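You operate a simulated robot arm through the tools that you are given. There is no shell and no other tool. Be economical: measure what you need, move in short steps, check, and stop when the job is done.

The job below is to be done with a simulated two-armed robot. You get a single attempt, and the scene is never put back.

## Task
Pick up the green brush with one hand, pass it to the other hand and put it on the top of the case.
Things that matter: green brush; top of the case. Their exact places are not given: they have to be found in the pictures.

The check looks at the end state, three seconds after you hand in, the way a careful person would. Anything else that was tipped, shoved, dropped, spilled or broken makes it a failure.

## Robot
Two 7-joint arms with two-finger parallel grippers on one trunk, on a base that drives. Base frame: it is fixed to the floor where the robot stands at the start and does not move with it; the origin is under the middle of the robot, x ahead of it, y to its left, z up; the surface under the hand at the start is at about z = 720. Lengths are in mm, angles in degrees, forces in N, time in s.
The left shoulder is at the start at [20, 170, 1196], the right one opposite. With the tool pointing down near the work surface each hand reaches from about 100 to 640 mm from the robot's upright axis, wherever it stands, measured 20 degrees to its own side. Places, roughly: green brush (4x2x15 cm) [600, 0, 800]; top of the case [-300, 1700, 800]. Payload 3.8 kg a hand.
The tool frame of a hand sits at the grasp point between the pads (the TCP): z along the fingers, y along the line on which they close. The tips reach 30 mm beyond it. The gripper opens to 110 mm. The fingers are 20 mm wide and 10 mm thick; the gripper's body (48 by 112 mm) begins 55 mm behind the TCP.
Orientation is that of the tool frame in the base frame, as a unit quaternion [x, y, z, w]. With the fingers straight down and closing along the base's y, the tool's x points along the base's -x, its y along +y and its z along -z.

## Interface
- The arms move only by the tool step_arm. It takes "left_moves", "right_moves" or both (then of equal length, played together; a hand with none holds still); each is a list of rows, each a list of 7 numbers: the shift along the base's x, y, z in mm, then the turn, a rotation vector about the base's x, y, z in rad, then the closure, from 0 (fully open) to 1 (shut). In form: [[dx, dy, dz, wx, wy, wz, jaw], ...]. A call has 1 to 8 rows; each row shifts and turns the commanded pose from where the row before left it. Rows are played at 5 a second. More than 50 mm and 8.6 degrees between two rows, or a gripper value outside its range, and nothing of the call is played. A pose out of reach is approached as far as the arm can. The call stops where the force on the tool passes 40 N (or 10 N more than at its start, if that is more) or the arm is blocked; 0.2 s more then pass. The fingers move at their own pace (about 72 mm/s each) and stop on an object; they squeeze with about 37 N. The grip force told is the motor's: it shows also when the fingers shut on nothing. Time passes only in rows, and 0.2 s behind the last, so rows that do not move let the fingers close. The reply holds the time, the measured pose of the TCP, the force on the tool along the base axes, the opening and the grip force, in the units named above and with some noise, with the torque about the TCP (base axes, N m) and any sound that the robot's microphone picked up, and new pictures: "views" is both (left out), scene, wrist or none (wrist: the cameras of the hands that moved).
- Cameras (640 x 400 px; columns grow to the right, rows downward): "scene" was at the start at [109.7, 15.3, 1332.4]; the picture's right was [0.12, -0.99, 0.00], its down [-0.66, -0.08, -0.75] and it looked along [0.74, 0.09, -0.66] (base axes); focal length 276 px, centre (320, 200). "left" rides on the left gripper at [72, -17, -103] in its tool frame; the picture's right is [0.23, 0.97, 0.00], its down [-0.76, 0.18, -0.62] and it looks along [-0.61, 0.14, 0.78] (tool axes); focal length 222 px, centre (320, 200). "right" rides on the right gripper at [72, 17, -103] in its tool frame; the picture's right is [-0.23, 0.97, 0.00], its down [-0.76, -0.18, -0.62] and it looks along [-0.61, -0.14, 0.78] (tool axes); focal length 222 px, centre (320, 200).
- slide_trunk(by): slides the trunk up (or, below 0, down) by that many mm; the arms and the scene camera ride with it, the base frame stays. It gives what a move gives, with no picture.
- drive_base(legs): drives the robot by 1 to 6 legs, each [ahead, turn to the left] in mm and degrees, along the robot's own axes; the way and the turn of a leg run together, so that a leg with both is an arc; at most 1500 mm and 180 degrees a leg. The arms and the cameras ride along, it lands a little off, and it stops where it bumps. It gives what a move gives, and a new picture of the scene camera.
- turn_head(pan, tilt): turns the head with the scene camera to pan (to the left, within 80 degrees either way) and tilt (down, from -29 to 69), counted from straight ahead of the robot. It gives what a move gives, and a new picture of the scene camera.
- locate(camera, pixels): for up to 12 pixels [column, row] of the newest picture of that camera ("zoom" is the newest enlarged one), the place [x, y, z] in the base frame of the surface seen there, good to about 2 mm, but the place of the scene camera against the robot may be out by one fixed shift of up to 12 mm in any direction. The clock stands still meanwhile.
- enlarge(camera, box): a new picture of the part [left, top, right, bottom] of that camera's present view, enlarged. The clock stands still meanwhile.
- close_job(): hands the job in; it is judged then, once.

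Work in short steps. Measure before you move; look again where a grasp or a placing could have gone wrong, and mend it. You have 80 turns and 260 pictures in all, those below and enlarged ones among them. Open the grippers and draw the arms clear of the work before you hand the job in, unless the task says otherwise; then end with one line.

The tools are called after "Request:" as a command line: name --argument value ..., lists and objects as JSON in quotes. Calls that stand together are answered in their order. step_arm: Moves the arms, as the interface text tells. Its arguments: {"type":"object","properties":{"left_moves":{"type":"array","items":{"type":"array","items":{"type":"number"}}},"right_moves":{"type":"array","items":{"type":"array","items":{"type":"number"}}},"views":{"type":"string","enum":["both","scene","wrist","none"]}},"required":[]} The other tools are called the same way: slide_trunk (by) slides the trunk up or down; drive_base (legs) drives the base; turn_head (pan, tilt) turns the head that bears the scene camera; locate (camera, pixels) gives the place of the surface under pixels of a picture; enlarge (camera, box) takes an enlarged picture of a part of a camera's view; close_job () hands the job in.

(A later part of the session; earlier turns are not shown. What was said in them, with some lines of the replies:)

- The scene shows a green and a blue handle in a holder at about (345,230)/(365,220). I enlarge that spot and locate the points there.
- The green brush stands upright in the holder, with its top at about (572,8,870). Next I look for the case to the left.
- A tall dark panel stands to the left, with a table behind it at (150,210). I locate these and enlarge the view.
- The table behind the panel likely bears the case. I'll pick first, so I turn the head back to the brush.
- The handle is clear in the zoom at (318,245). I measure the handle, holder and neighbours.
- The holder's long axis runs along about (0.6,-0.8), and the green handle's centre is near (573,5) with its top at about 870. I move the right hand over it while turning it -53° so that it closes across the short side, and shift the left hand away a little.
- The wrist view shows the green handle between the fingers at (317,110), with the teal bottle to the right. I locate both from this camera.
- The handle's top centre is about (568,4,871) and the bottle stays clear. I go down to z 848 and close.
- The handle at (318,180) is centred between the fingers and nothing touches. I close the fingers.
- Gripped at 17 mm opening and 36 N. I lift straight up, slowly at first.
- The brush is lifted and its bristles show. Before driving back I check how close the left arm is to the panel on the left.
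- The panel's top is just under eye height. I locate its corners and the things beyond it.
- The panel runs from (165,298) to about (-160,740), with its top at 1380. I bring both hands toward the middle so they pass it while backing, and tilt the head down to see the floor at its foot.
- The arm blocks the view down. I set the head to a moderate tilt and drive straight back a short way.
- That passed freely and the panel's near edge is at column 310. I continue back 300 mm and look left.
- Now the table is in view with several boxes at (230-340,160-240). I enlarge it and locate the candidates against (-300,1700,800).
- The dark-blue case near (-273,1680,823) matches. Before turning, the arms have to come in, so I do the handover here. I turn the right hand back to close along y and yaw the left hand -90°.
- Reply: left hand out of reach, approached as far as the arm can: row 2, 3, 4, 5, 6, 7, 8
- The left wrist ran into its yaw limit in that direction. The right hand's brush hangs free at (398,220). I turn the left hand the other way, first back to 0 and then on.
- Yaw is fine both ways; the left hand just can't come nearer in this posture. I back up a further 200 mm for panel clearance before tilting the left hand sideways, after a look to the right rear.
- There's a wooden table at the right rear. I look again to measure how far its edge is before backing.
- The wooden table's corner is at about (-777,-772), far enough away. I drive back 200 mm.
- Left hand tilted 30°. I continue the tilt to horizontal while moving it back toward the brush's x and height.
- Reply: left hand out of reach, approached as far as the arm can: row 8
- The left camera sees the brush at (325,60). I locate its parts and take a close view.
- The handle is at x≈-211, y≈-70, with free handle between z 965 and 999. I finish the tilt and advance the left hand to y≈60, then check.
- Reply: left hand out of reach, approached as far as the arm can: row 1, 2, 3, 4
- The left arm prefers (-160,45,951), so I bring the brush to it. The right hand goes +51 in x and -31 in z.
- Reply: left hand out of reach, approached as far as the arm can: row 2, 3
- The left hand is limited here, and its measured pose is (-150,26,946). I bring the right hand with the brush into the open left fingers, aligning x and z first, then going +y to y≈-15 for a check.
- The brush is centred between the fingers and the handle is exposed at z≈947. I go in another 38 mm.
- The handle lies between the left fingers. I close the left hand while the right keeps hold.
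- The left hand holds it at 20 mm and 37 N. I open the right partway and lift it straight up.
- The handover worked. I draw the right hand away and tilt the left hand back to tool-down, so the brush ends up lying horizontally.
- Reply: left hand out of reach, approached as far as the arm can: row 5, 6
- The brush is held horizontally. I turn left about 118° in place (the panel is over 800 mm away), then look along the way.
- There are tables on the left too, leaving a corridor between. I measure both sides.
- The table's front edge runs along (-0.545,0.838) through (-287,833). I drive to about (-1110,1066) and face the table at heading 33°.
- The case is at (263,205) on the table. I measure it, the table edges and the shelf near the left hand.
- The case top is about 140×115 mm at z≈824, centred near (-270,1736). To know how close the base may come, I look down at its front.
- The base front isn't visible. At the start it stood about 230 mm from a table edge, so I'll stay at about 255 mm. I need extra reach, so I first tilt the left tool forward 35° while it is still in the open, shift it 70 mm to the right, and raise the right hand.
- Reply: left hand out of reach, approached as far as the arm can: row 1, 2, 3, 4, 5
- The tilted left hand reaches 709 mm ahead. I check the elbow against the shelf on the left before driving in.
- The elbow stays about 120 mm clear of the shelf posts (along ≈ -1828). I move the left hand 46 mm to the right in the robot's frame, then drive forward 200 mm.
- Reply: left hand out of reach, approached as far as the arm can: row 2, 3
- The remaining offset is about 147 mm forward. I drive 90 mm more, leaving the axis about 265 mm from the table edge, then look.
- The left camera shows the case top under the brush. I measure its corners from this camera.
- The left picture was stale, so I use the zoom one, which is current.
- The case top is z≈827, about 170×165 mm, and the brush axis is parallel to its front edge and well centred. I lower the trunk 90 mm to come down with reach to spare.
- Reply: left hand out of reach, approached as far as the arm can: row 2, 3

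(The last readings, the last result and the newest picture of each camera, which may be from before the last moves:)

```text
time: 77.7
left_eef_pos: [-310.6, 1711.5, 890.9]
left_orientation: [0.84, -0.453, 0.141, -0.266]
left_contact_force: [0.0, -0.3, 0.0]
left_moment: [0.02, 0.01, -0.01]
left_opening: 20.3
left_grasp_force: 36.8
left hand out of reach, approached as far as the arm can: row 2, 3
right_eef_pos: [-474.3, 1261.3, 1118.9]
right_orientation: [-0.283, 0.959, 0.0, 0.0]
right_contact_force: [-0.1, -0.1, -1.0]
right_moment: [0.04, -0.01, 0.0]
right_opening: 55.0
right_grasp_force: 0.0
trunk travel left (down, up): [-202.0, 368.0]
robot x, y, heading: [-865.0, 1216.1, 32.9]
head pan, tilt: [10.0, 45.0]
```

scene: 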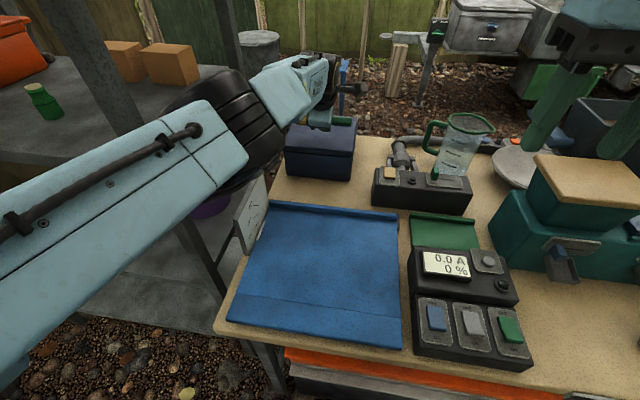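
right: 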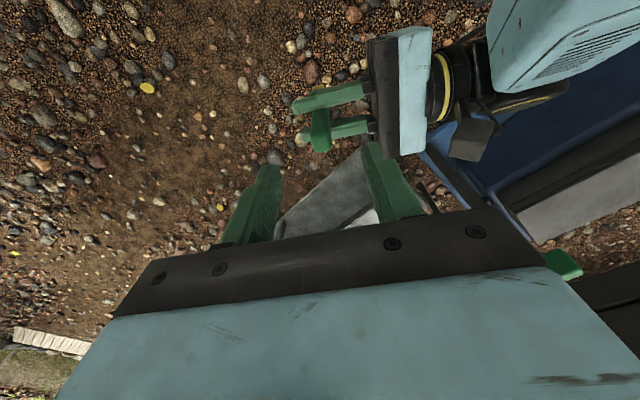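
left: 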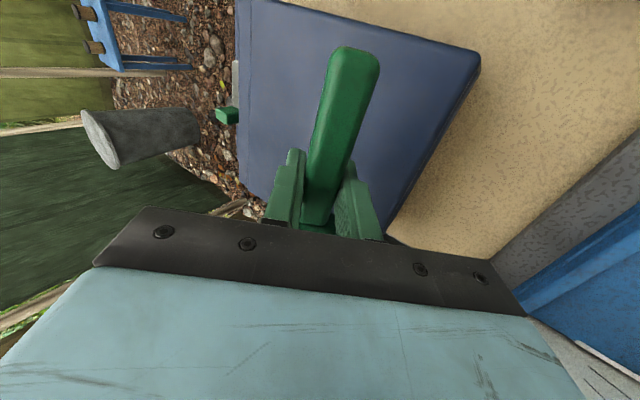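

The reach ends at (-311,1711), and there the brush lies about 45 mm inside the front edge, which is good enough. I lower with the trunk by another 22 mm and check.

Request:
slide_trunk --by -22

Request:
step_arm --left_moves '[[0, 0, -2, 0, 0, 0, 1], [0, 0, 0, 0, 0, 0, 1]]'

```text
time: 78.4
left_eef_pos: [-310.1, 1710.2, 869.3]
left_orientation: [0.839, -0.452, 0.141, -0.267]
left_contact_force: [-0.2, 0.3, 0.1]
left_moment: [0.0, -0.05, 0.01]
left_opening: 20.2
left_grasp_force: 36.8
right_eef_pos: [-474.3, 1261.9, 1098.8]
right_orientation: [-0.284, 0.959, 0.0, 0.0]
right_contact_force: [-0.5, 0.6, 0.4]
right_moment: [0.02, 0.01, -0.01]
right_opening: 55.2
right_grasp_force: 0.0
trunk travel left (down, up): [-180.0, 390.0]
robot x, y, heading: [-866.0, 1215.3, 32.9]
head pan, tilt: [10.0, 45.0]
```

```text
time: 79.0
left_eef_pos: [-310.5, 1709.1, 865.7]
left_orientation: [0.839, -0.453, 0.141, -0.266]
left_contact_force: [-0.4, -0.4, -0.5]
left_moment: [-0.02, 0.03, 0.0]
left_opening: 20.3
left_grasp_force: 36.9
right_eef_pos: [-474.6, 1261.9, 1096.4]
right_orientation: [-0.284, 0.959, 0.0, -0.001]
right_contact_force: [0.4, -0.1, 0.1]
right_moment: [0.01, 0.02, 0.03]
right_opening: 54.9
right_grasp_force: 0.0
trunk travel left (down, up): [-180.0, 390.0]
robot x, y, heading: [-868.5, 1218.1, 33.4]
head pan, tilt: [10.0, 45.0]
```

scene: 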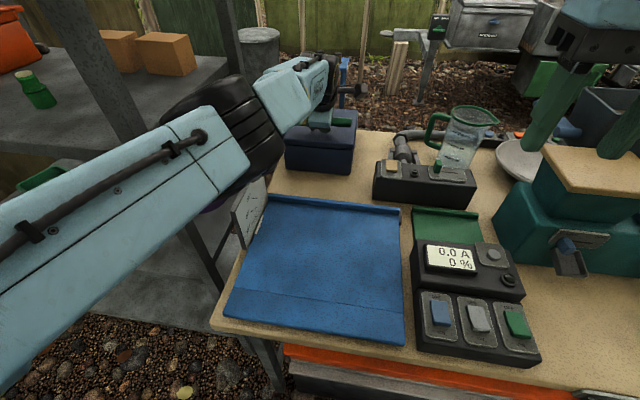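
left: 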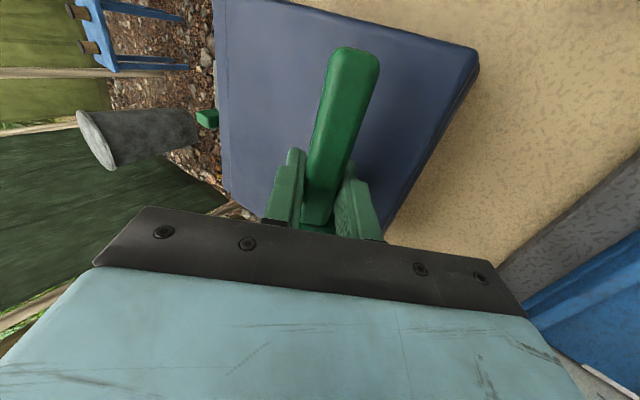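

No contact yet at z 866. I step down 2 mm at a time.

Request:
step_arm --left_moves '[[0, 0, -2, 0, 0, 0, 1], [0, 0, -2, 0, 0, 0, 1]]' --views "none"

Request:
step_arm --left_moves '[[0, 0, -2, 0, 0, 0, 1], [0, 0, 0, 0, 0, 0, 1]]' --views "none"

```text
time: 79.6
left_eef_pos: [-309.8, 1710.5, 863.7]
left_orientation: [0.838, -0.454, 0.141, -0.267]
left_contact_force: [-1.3, 0.3, 1.7]
left_moment: [-0.04, 0.04, -0.03]
left_opening: 20.1
left_grasp_force: 37.0
right_eef_pos: [-473.2, 1261.7, 1097.2]
right_orientation: [-0.285, 0.959, 0.0, 0.0]
right_contact_force: [-0.3, -0.1, 0.1]
right_moment: [-0.04, 0.02, -0.03]
right_opening: 55.3
right_grasp_force: 0.0
trunk travel left (down, up): [-180.0, 390.0]
robot x, y, heading: [-866.0, 1217.8, 33.0]
head pan, tilt: [10.0, 45.0]
```

```text
time: 80.2
left_eef_pos: [-310.3, 1709.3, 861.7]
left_orientation: [0.838, -0.454, 0.141, -0.269]
left_contact_force: [0.2, 0.1, 9.0]
left_moment: [0.0, -0.02, 0.01]
left_opening: 20.1
left_grasp_force: 37.5
right_eef_pos: [-475.6, 1261.7, 1097.3]
right_orientation: [-0.284, 0.959, 0.002, 0.001]
right_contact_force: [-0.2, -0.4, -0.7]
right_moment: [-0.01, 0.0, 0.01]
right_opening: 54.9
right_grasp_force: 0.0
trunk travel left (down, up): [-180.0, 390.0]
robot x, y, heading: [-866.4, 1216.5, 33.0]
head pan, tilt: [10.0, 45.0]
```

Contact at 9 N. The tilted lower finger moves down as it opens, so I open in small stages while lifting a little.

Request:
step_arm --left_moves '[[0, 0, 3, 0, 0, 0, 0.82], [0, 0, 1, 0, 0, 0, 0.79], [0, 0, 1.5, 0, 0, 0, 0.76], [0, 0, 1.5, 0, 0, 0, 0.73], [0, 0, 1.5, 0, 0, 0, 0.7], [0, 0, 0, 0, 0, 0, 0.7]]'

```text
time: 81.6
left_eef_pos: [-310.6, 1710.2, 868.5]
left_orientation: [0.839, -0.454, 0.14, -0.265]
left_contact_force: [0.2, 0.9, -0.2]
left_moment: [-0.01, 0.01, 0.0]
left_opening: 33.0
left_grasp_force: 0.0
right_eef_pos: [-474.1, 1261.9, 1099.1]
right_orientation: [-0.284, 0.959, 0.0, -0.001]
right_contact_force: [-0.1, 0.7, 0.3]
right_moment: [-0.01, 0.0, 0.01]
right_opening: 54.8
right_grasp_force: 0.0
trunk travel left (down, up): [-180.0, 390.0]
robot x, y, heading: [-862.5, 1215.8, 33.0]
head pan, tilt: [10.0, 45.0]
```

scene: 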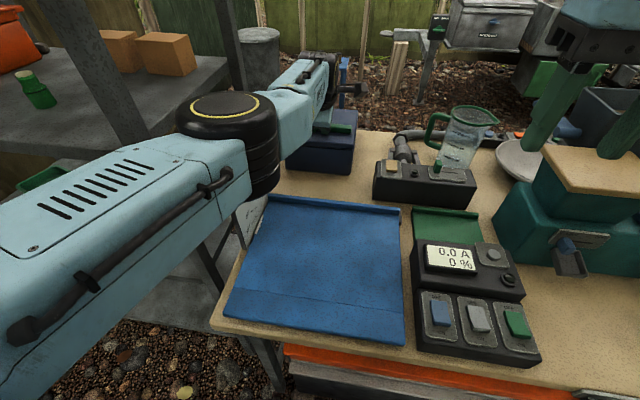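
left: 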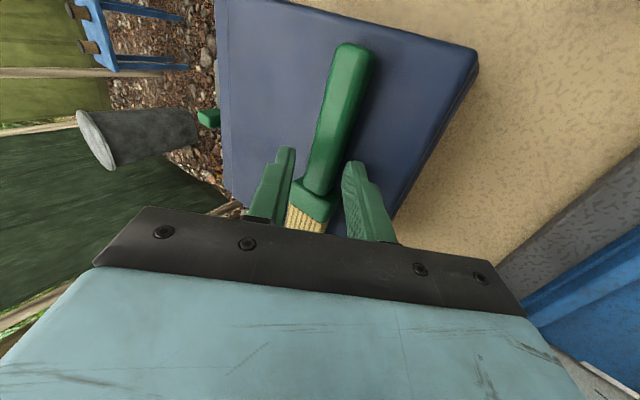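

The brush lies on the case top at (340,120). I open wider with a small lift, then retract along the tool axis.

Request:
step_arm --left_moves '[[0, 0, 4, 0, 0, 0, 0.62], [0, 0, 4, 0, 0, 0, 0.55], [0, 0, 2, 0, 0, 0, 0.5], [-4.8, -3.1, 8.2, 0, 0, 0, 0.5], [-9.6, -6.2, 16.4, 0, 0, 0, 0.5], [-9.6, -6.2, 16.4, 0, 0, 0, 0.5], [-9.6, -6.2, 16.4, 0, 0, 0, 0.5]]'

Request:
locate --camera "left" --pixels '[[350, 80], [335, 140], [320, 180], [310, 205]]'

```text
time: 83.2
left_eef_pos: [-343.9, 1688.1, 935.9]
left_orientation: [0.839, -0.452, 0.141, -0.266]
left_contact_force: [-1.0, -0.6, -0.1]
left_moment: [-0.02, 0.02, -0.02]
left_opening: 55.0
left_grasp_force: 0.1
left hand out of reach, approached as far as the arm can: row 4, 5
right_eef_pos: [-474.1, 1261.5, 1097.1]
right_orientation: [-0.284, 0.959, 0.0, 0.0]
right_contact_force: [-0.3, 0.8, 0.1]
right_moment: [-0.01, -0.02, -0.01]
right_opening: 54.6
right_grasp_force: 0.1
trunk travel left (down, up): [-180.0, 390.0]
robot x, y, heading: [-861.3, 1219.5, 33.0]
head pan, tilt: [10.0, 45.0]
```

scene: 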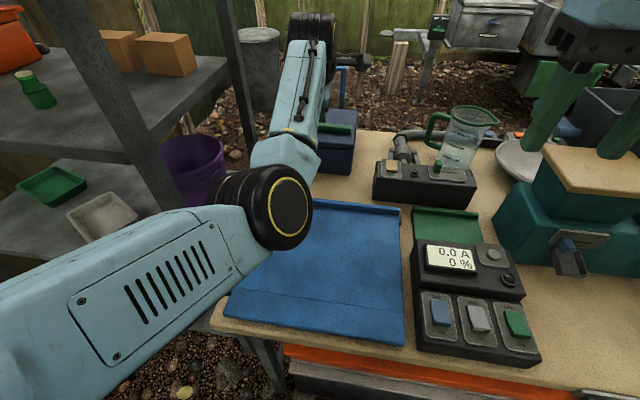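
left: 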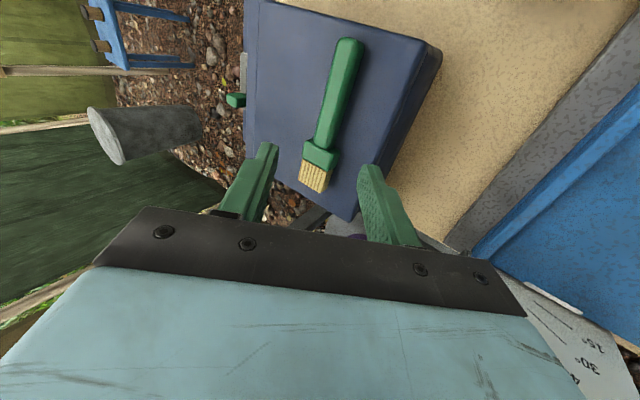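

```text
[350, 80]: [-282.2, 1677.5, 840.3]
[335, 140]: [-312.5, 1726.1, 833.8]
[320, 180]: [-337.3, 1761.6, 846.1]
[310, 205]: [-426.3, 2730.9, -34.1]
```

The brush lies flat and wholly on the case. The elbow swung low, so I raise the trunk straight up to clear everything, then look.

Request:
slide_trunk --by 150

Request:
turn_head --pan 12 --tilt 46

```text
time: 84.9
left_eef_pos: [-343.2, 1688.8, 1083.7]
left_orientation: [0.839, -0.453, 0.141, -0.266]
left_contact_force: [-1.0, -0.1, -0.3]
left_moment: [-0.02, 0.01, 0.0]
left_opening: 54.9
left_grasp_force: 0.1
right_eef_pos: [-474.9, 1261.5, 1247.7]
right_orientation: [-0.284, 0.959, 0.0, 0.0]
right_contact_force: [0.4, -0.1, 0.1]
right_moment: [-0.02, 0.0, -0.02]
right_opening: 55.0
right_grasp_force: 0.0
trunk travel left (down, up): [-330.0, 240.0]
robot x, y, heading: [-867.5, 1216.8, 33.2]
head pan, tilt: [10.0, 45.0]
```

```text
time: 85.6
left_eef_pos: [-343.8, 1689.6, 1086.2]
left_orientation: [0.839, -0.453, 0.141, -0.267]
left_contact_force: [0.5, 0.5, 0.0]
left_moment: [0.01, 0.01, -0.01]
left_opening: 55.1
left_grasp_force: 0.0
right_eef_pos: [-474.4, 1261.7, 1247.9]
right_orientation: [-0.284, 0.959, -0.001, 0.0]
right_contact_force: [-0.4, -0.5, -0.2]
right_moment: [0.04, 0.03, 0.02]
right_opening: 54.8
right_grasp_force: 0.0
trunk travel left (down, up): [-330.0, 240.0]
robot x, y, heading: [-865.9, 1216.0, 33.0]
head pan, tilt: [12.0, 46.0]
```

scene: 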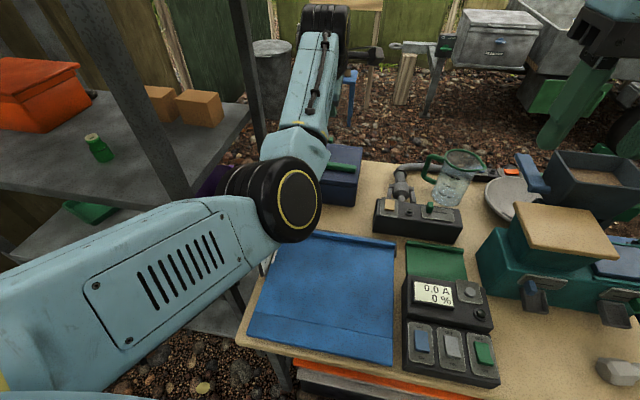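

Everything is clear and the brush is on the case at (345,155). I back the base straight out 250 mm and open both grippers.

Request:
drive_base --legs '[[-250, 0]]'

Request:
step_arm --left_moves '[[0, 0, 0, 0, 0, 0, 0], [0, 0, 0, 0, 0, 0, 0]]' --right_moves '[[0, 0, 0, 0, 0, 0, 0], [0, 0, 0, 0, 0, 0, 0]]' --views "scene"

Request:
enlarge --camera "scene" --box '[220, 90, 460, 250]'

```text
time: 87.4
left_eef_pos: [-552.0, 1552.8, 1085.7]
left_orientation: [0.839, -0.452, 0.141, -0.267]
left_contact_force: [1.2, 0.3, -0.7]
left_moment: [0.02, -0.06, 0.0]
left_opening: 55.2
left_grasp_force: 0.1
right_eef_pos: [-681.7, 1126.8, 1247.7]
right_orientation: [-0.283, 0.959, 0.0, -0.001]
right_contact_force: [0.4, -0.9, 0.4]
right_moment: [0.0, -0.04, 0.01]
right_opening: 55.3
right_grasp_force: 0.0
trunk travel left (down, up): [-330.0, 240.0]
robot x, y, heading: [-1070.6, 1084.2, 33.1]
head pan, tilt: [12.0, 46.0]
```

scene: 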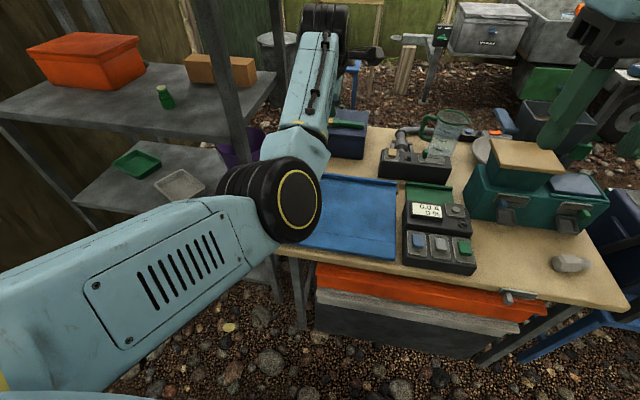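

```text
time: 88.0
left_eef_pos: [-552.4, 1553.8, 1087.4]
left_orientation: [0.839, -0.453, 0.141, -0.266]
left_contact_force: [-0.4, 0.3, 0.5]
left_moment: [0.02, 0.04, -0.01]
left_opening: 109.8
left_grasp_force: 0.1
right_eef_pos: [-680.4, 1127.0, 1246.6]
right_orientation: [-0.285, 0.959, 0.0, -0.001]
right_contact_force: [-0.5, 0.5, -0.4]
right_moment: [-0.03, 0.01, 0.02]
right_opening: 109.9
right_grasp_force: 0.1
trunk travel left (down, up): [-330.0, 240.0]
robot x, y, heading: [-1071.0, 1082.4, 33.1]
head pan, tilt: [12.0, 46.0]
```

scene: 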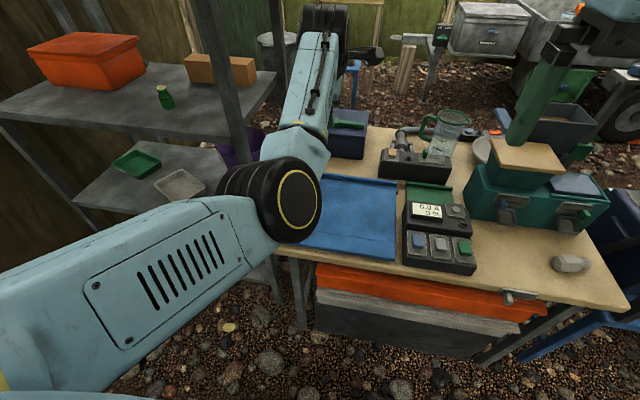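

```text
2.50 times, centred on (340, 170) of scene
```

zoom: 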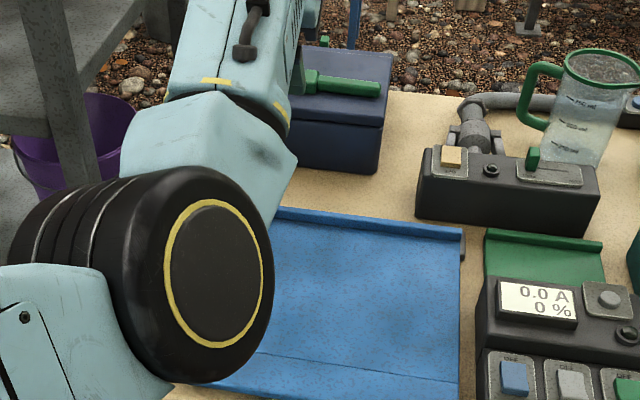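

The brush rests on the case and both grippers are open. I check once that the white card at the table's left end still stands.

Request:
enlarge --camera "left" --box '[0, 0, 640, 400]'

Request:
drive_base --legs '[[-150, 0]]'

Request:
turn_head --pan -15 --tilt 30

```text
1.00 times, centred on (320, 200) of left (not enlarged: the box is as wide or as high as the picture)
```

zoom: 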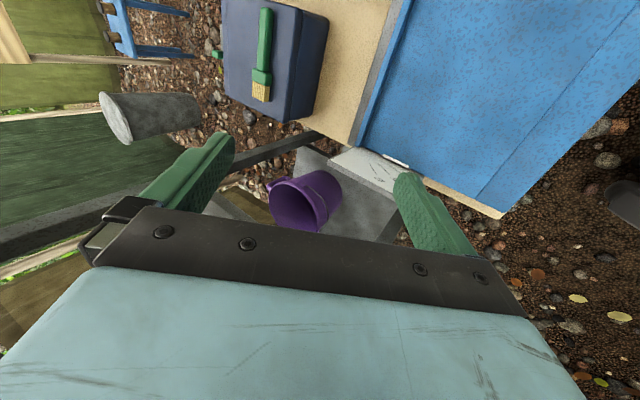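

```text
time: 89.3
left_eef_pos: [-677.0, 1472.6, 1086.3]
left_orientation: [0.838, -0.454, 0.141, -0.266]
left_contact_force: [-0.4, 0.4, 0.6]
left_moment: [0.01, -0.02, 0.02]
left_opening: 109.9
left_grasp_force: 0.0
right_eef_pos: [-807.6, 1045.0, 1247.7]
right_orientation: [-0.283, 0.959, 0.001, 0.001]
right_contact_force: [-0.7, -0.3, 0.5]
right_moment: [-0.01, -0.04, -0.03]
right_opening: 110.0
right_grasp_force: 0.0
trunk travel left (down, up): [-330.0, 240.0]
robot x, y, heading: [-1198.1, 999.8, 32.8]
head pan, tilt: [12.0, 46.0]
```

scene: 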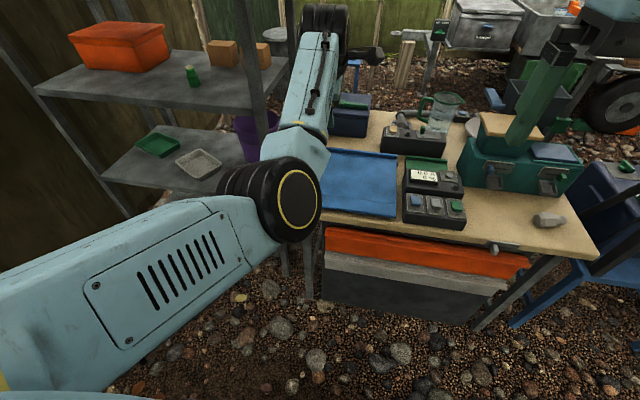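

```text
time: 90.2
left_eef_pos: [-675.8, 1472.0, 1085.7]
left_orientation: [0.839, -0.453, 0.141, -0.266]
left_contact_force: [0.3, 0.0, 0.7]
left_moment: [0.01, 0.05, 0.01]
left_opening: 109.8
left_grasp_force: 0.0
right_eef_pos: [-805.5, 1045.0, 1246.3]
right_orientation: [-0.283, 0.959, 0.0, -0.001]
right_contact_force: [0.2, 0.3, 0.4]
right_moment: [-0.03, 0.01, 0.05]
right_opening: 109.9
right_grasp_force: 0.1
trunk travel left (down, up): [-330.0, 240.0]
robot x, y, heading: [-1195.7, 998.4, 32.8]
head pan, tilt: [-15.0, 30.0]
```

scene: 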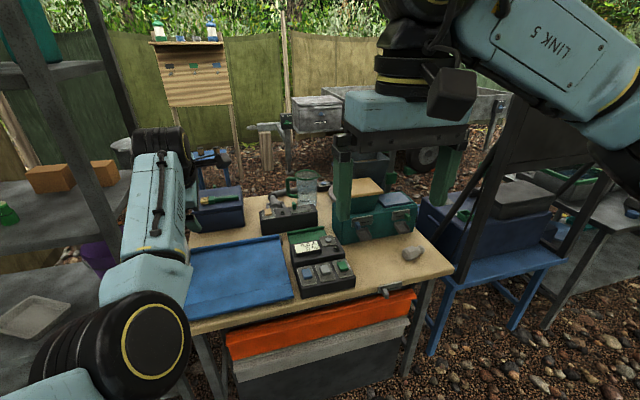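

The brush lies flat on the case, the card and the other items stand as before, and the arms are clear. I hand in.

Request:
close_job

```text
The job is handed in.
```

I picked up the green brush with the right hand, passed it to the left, and laid it flat on top of the case. The last pictures showed nothing else disturbed, both grippers are open, and the arms are drawn clear.
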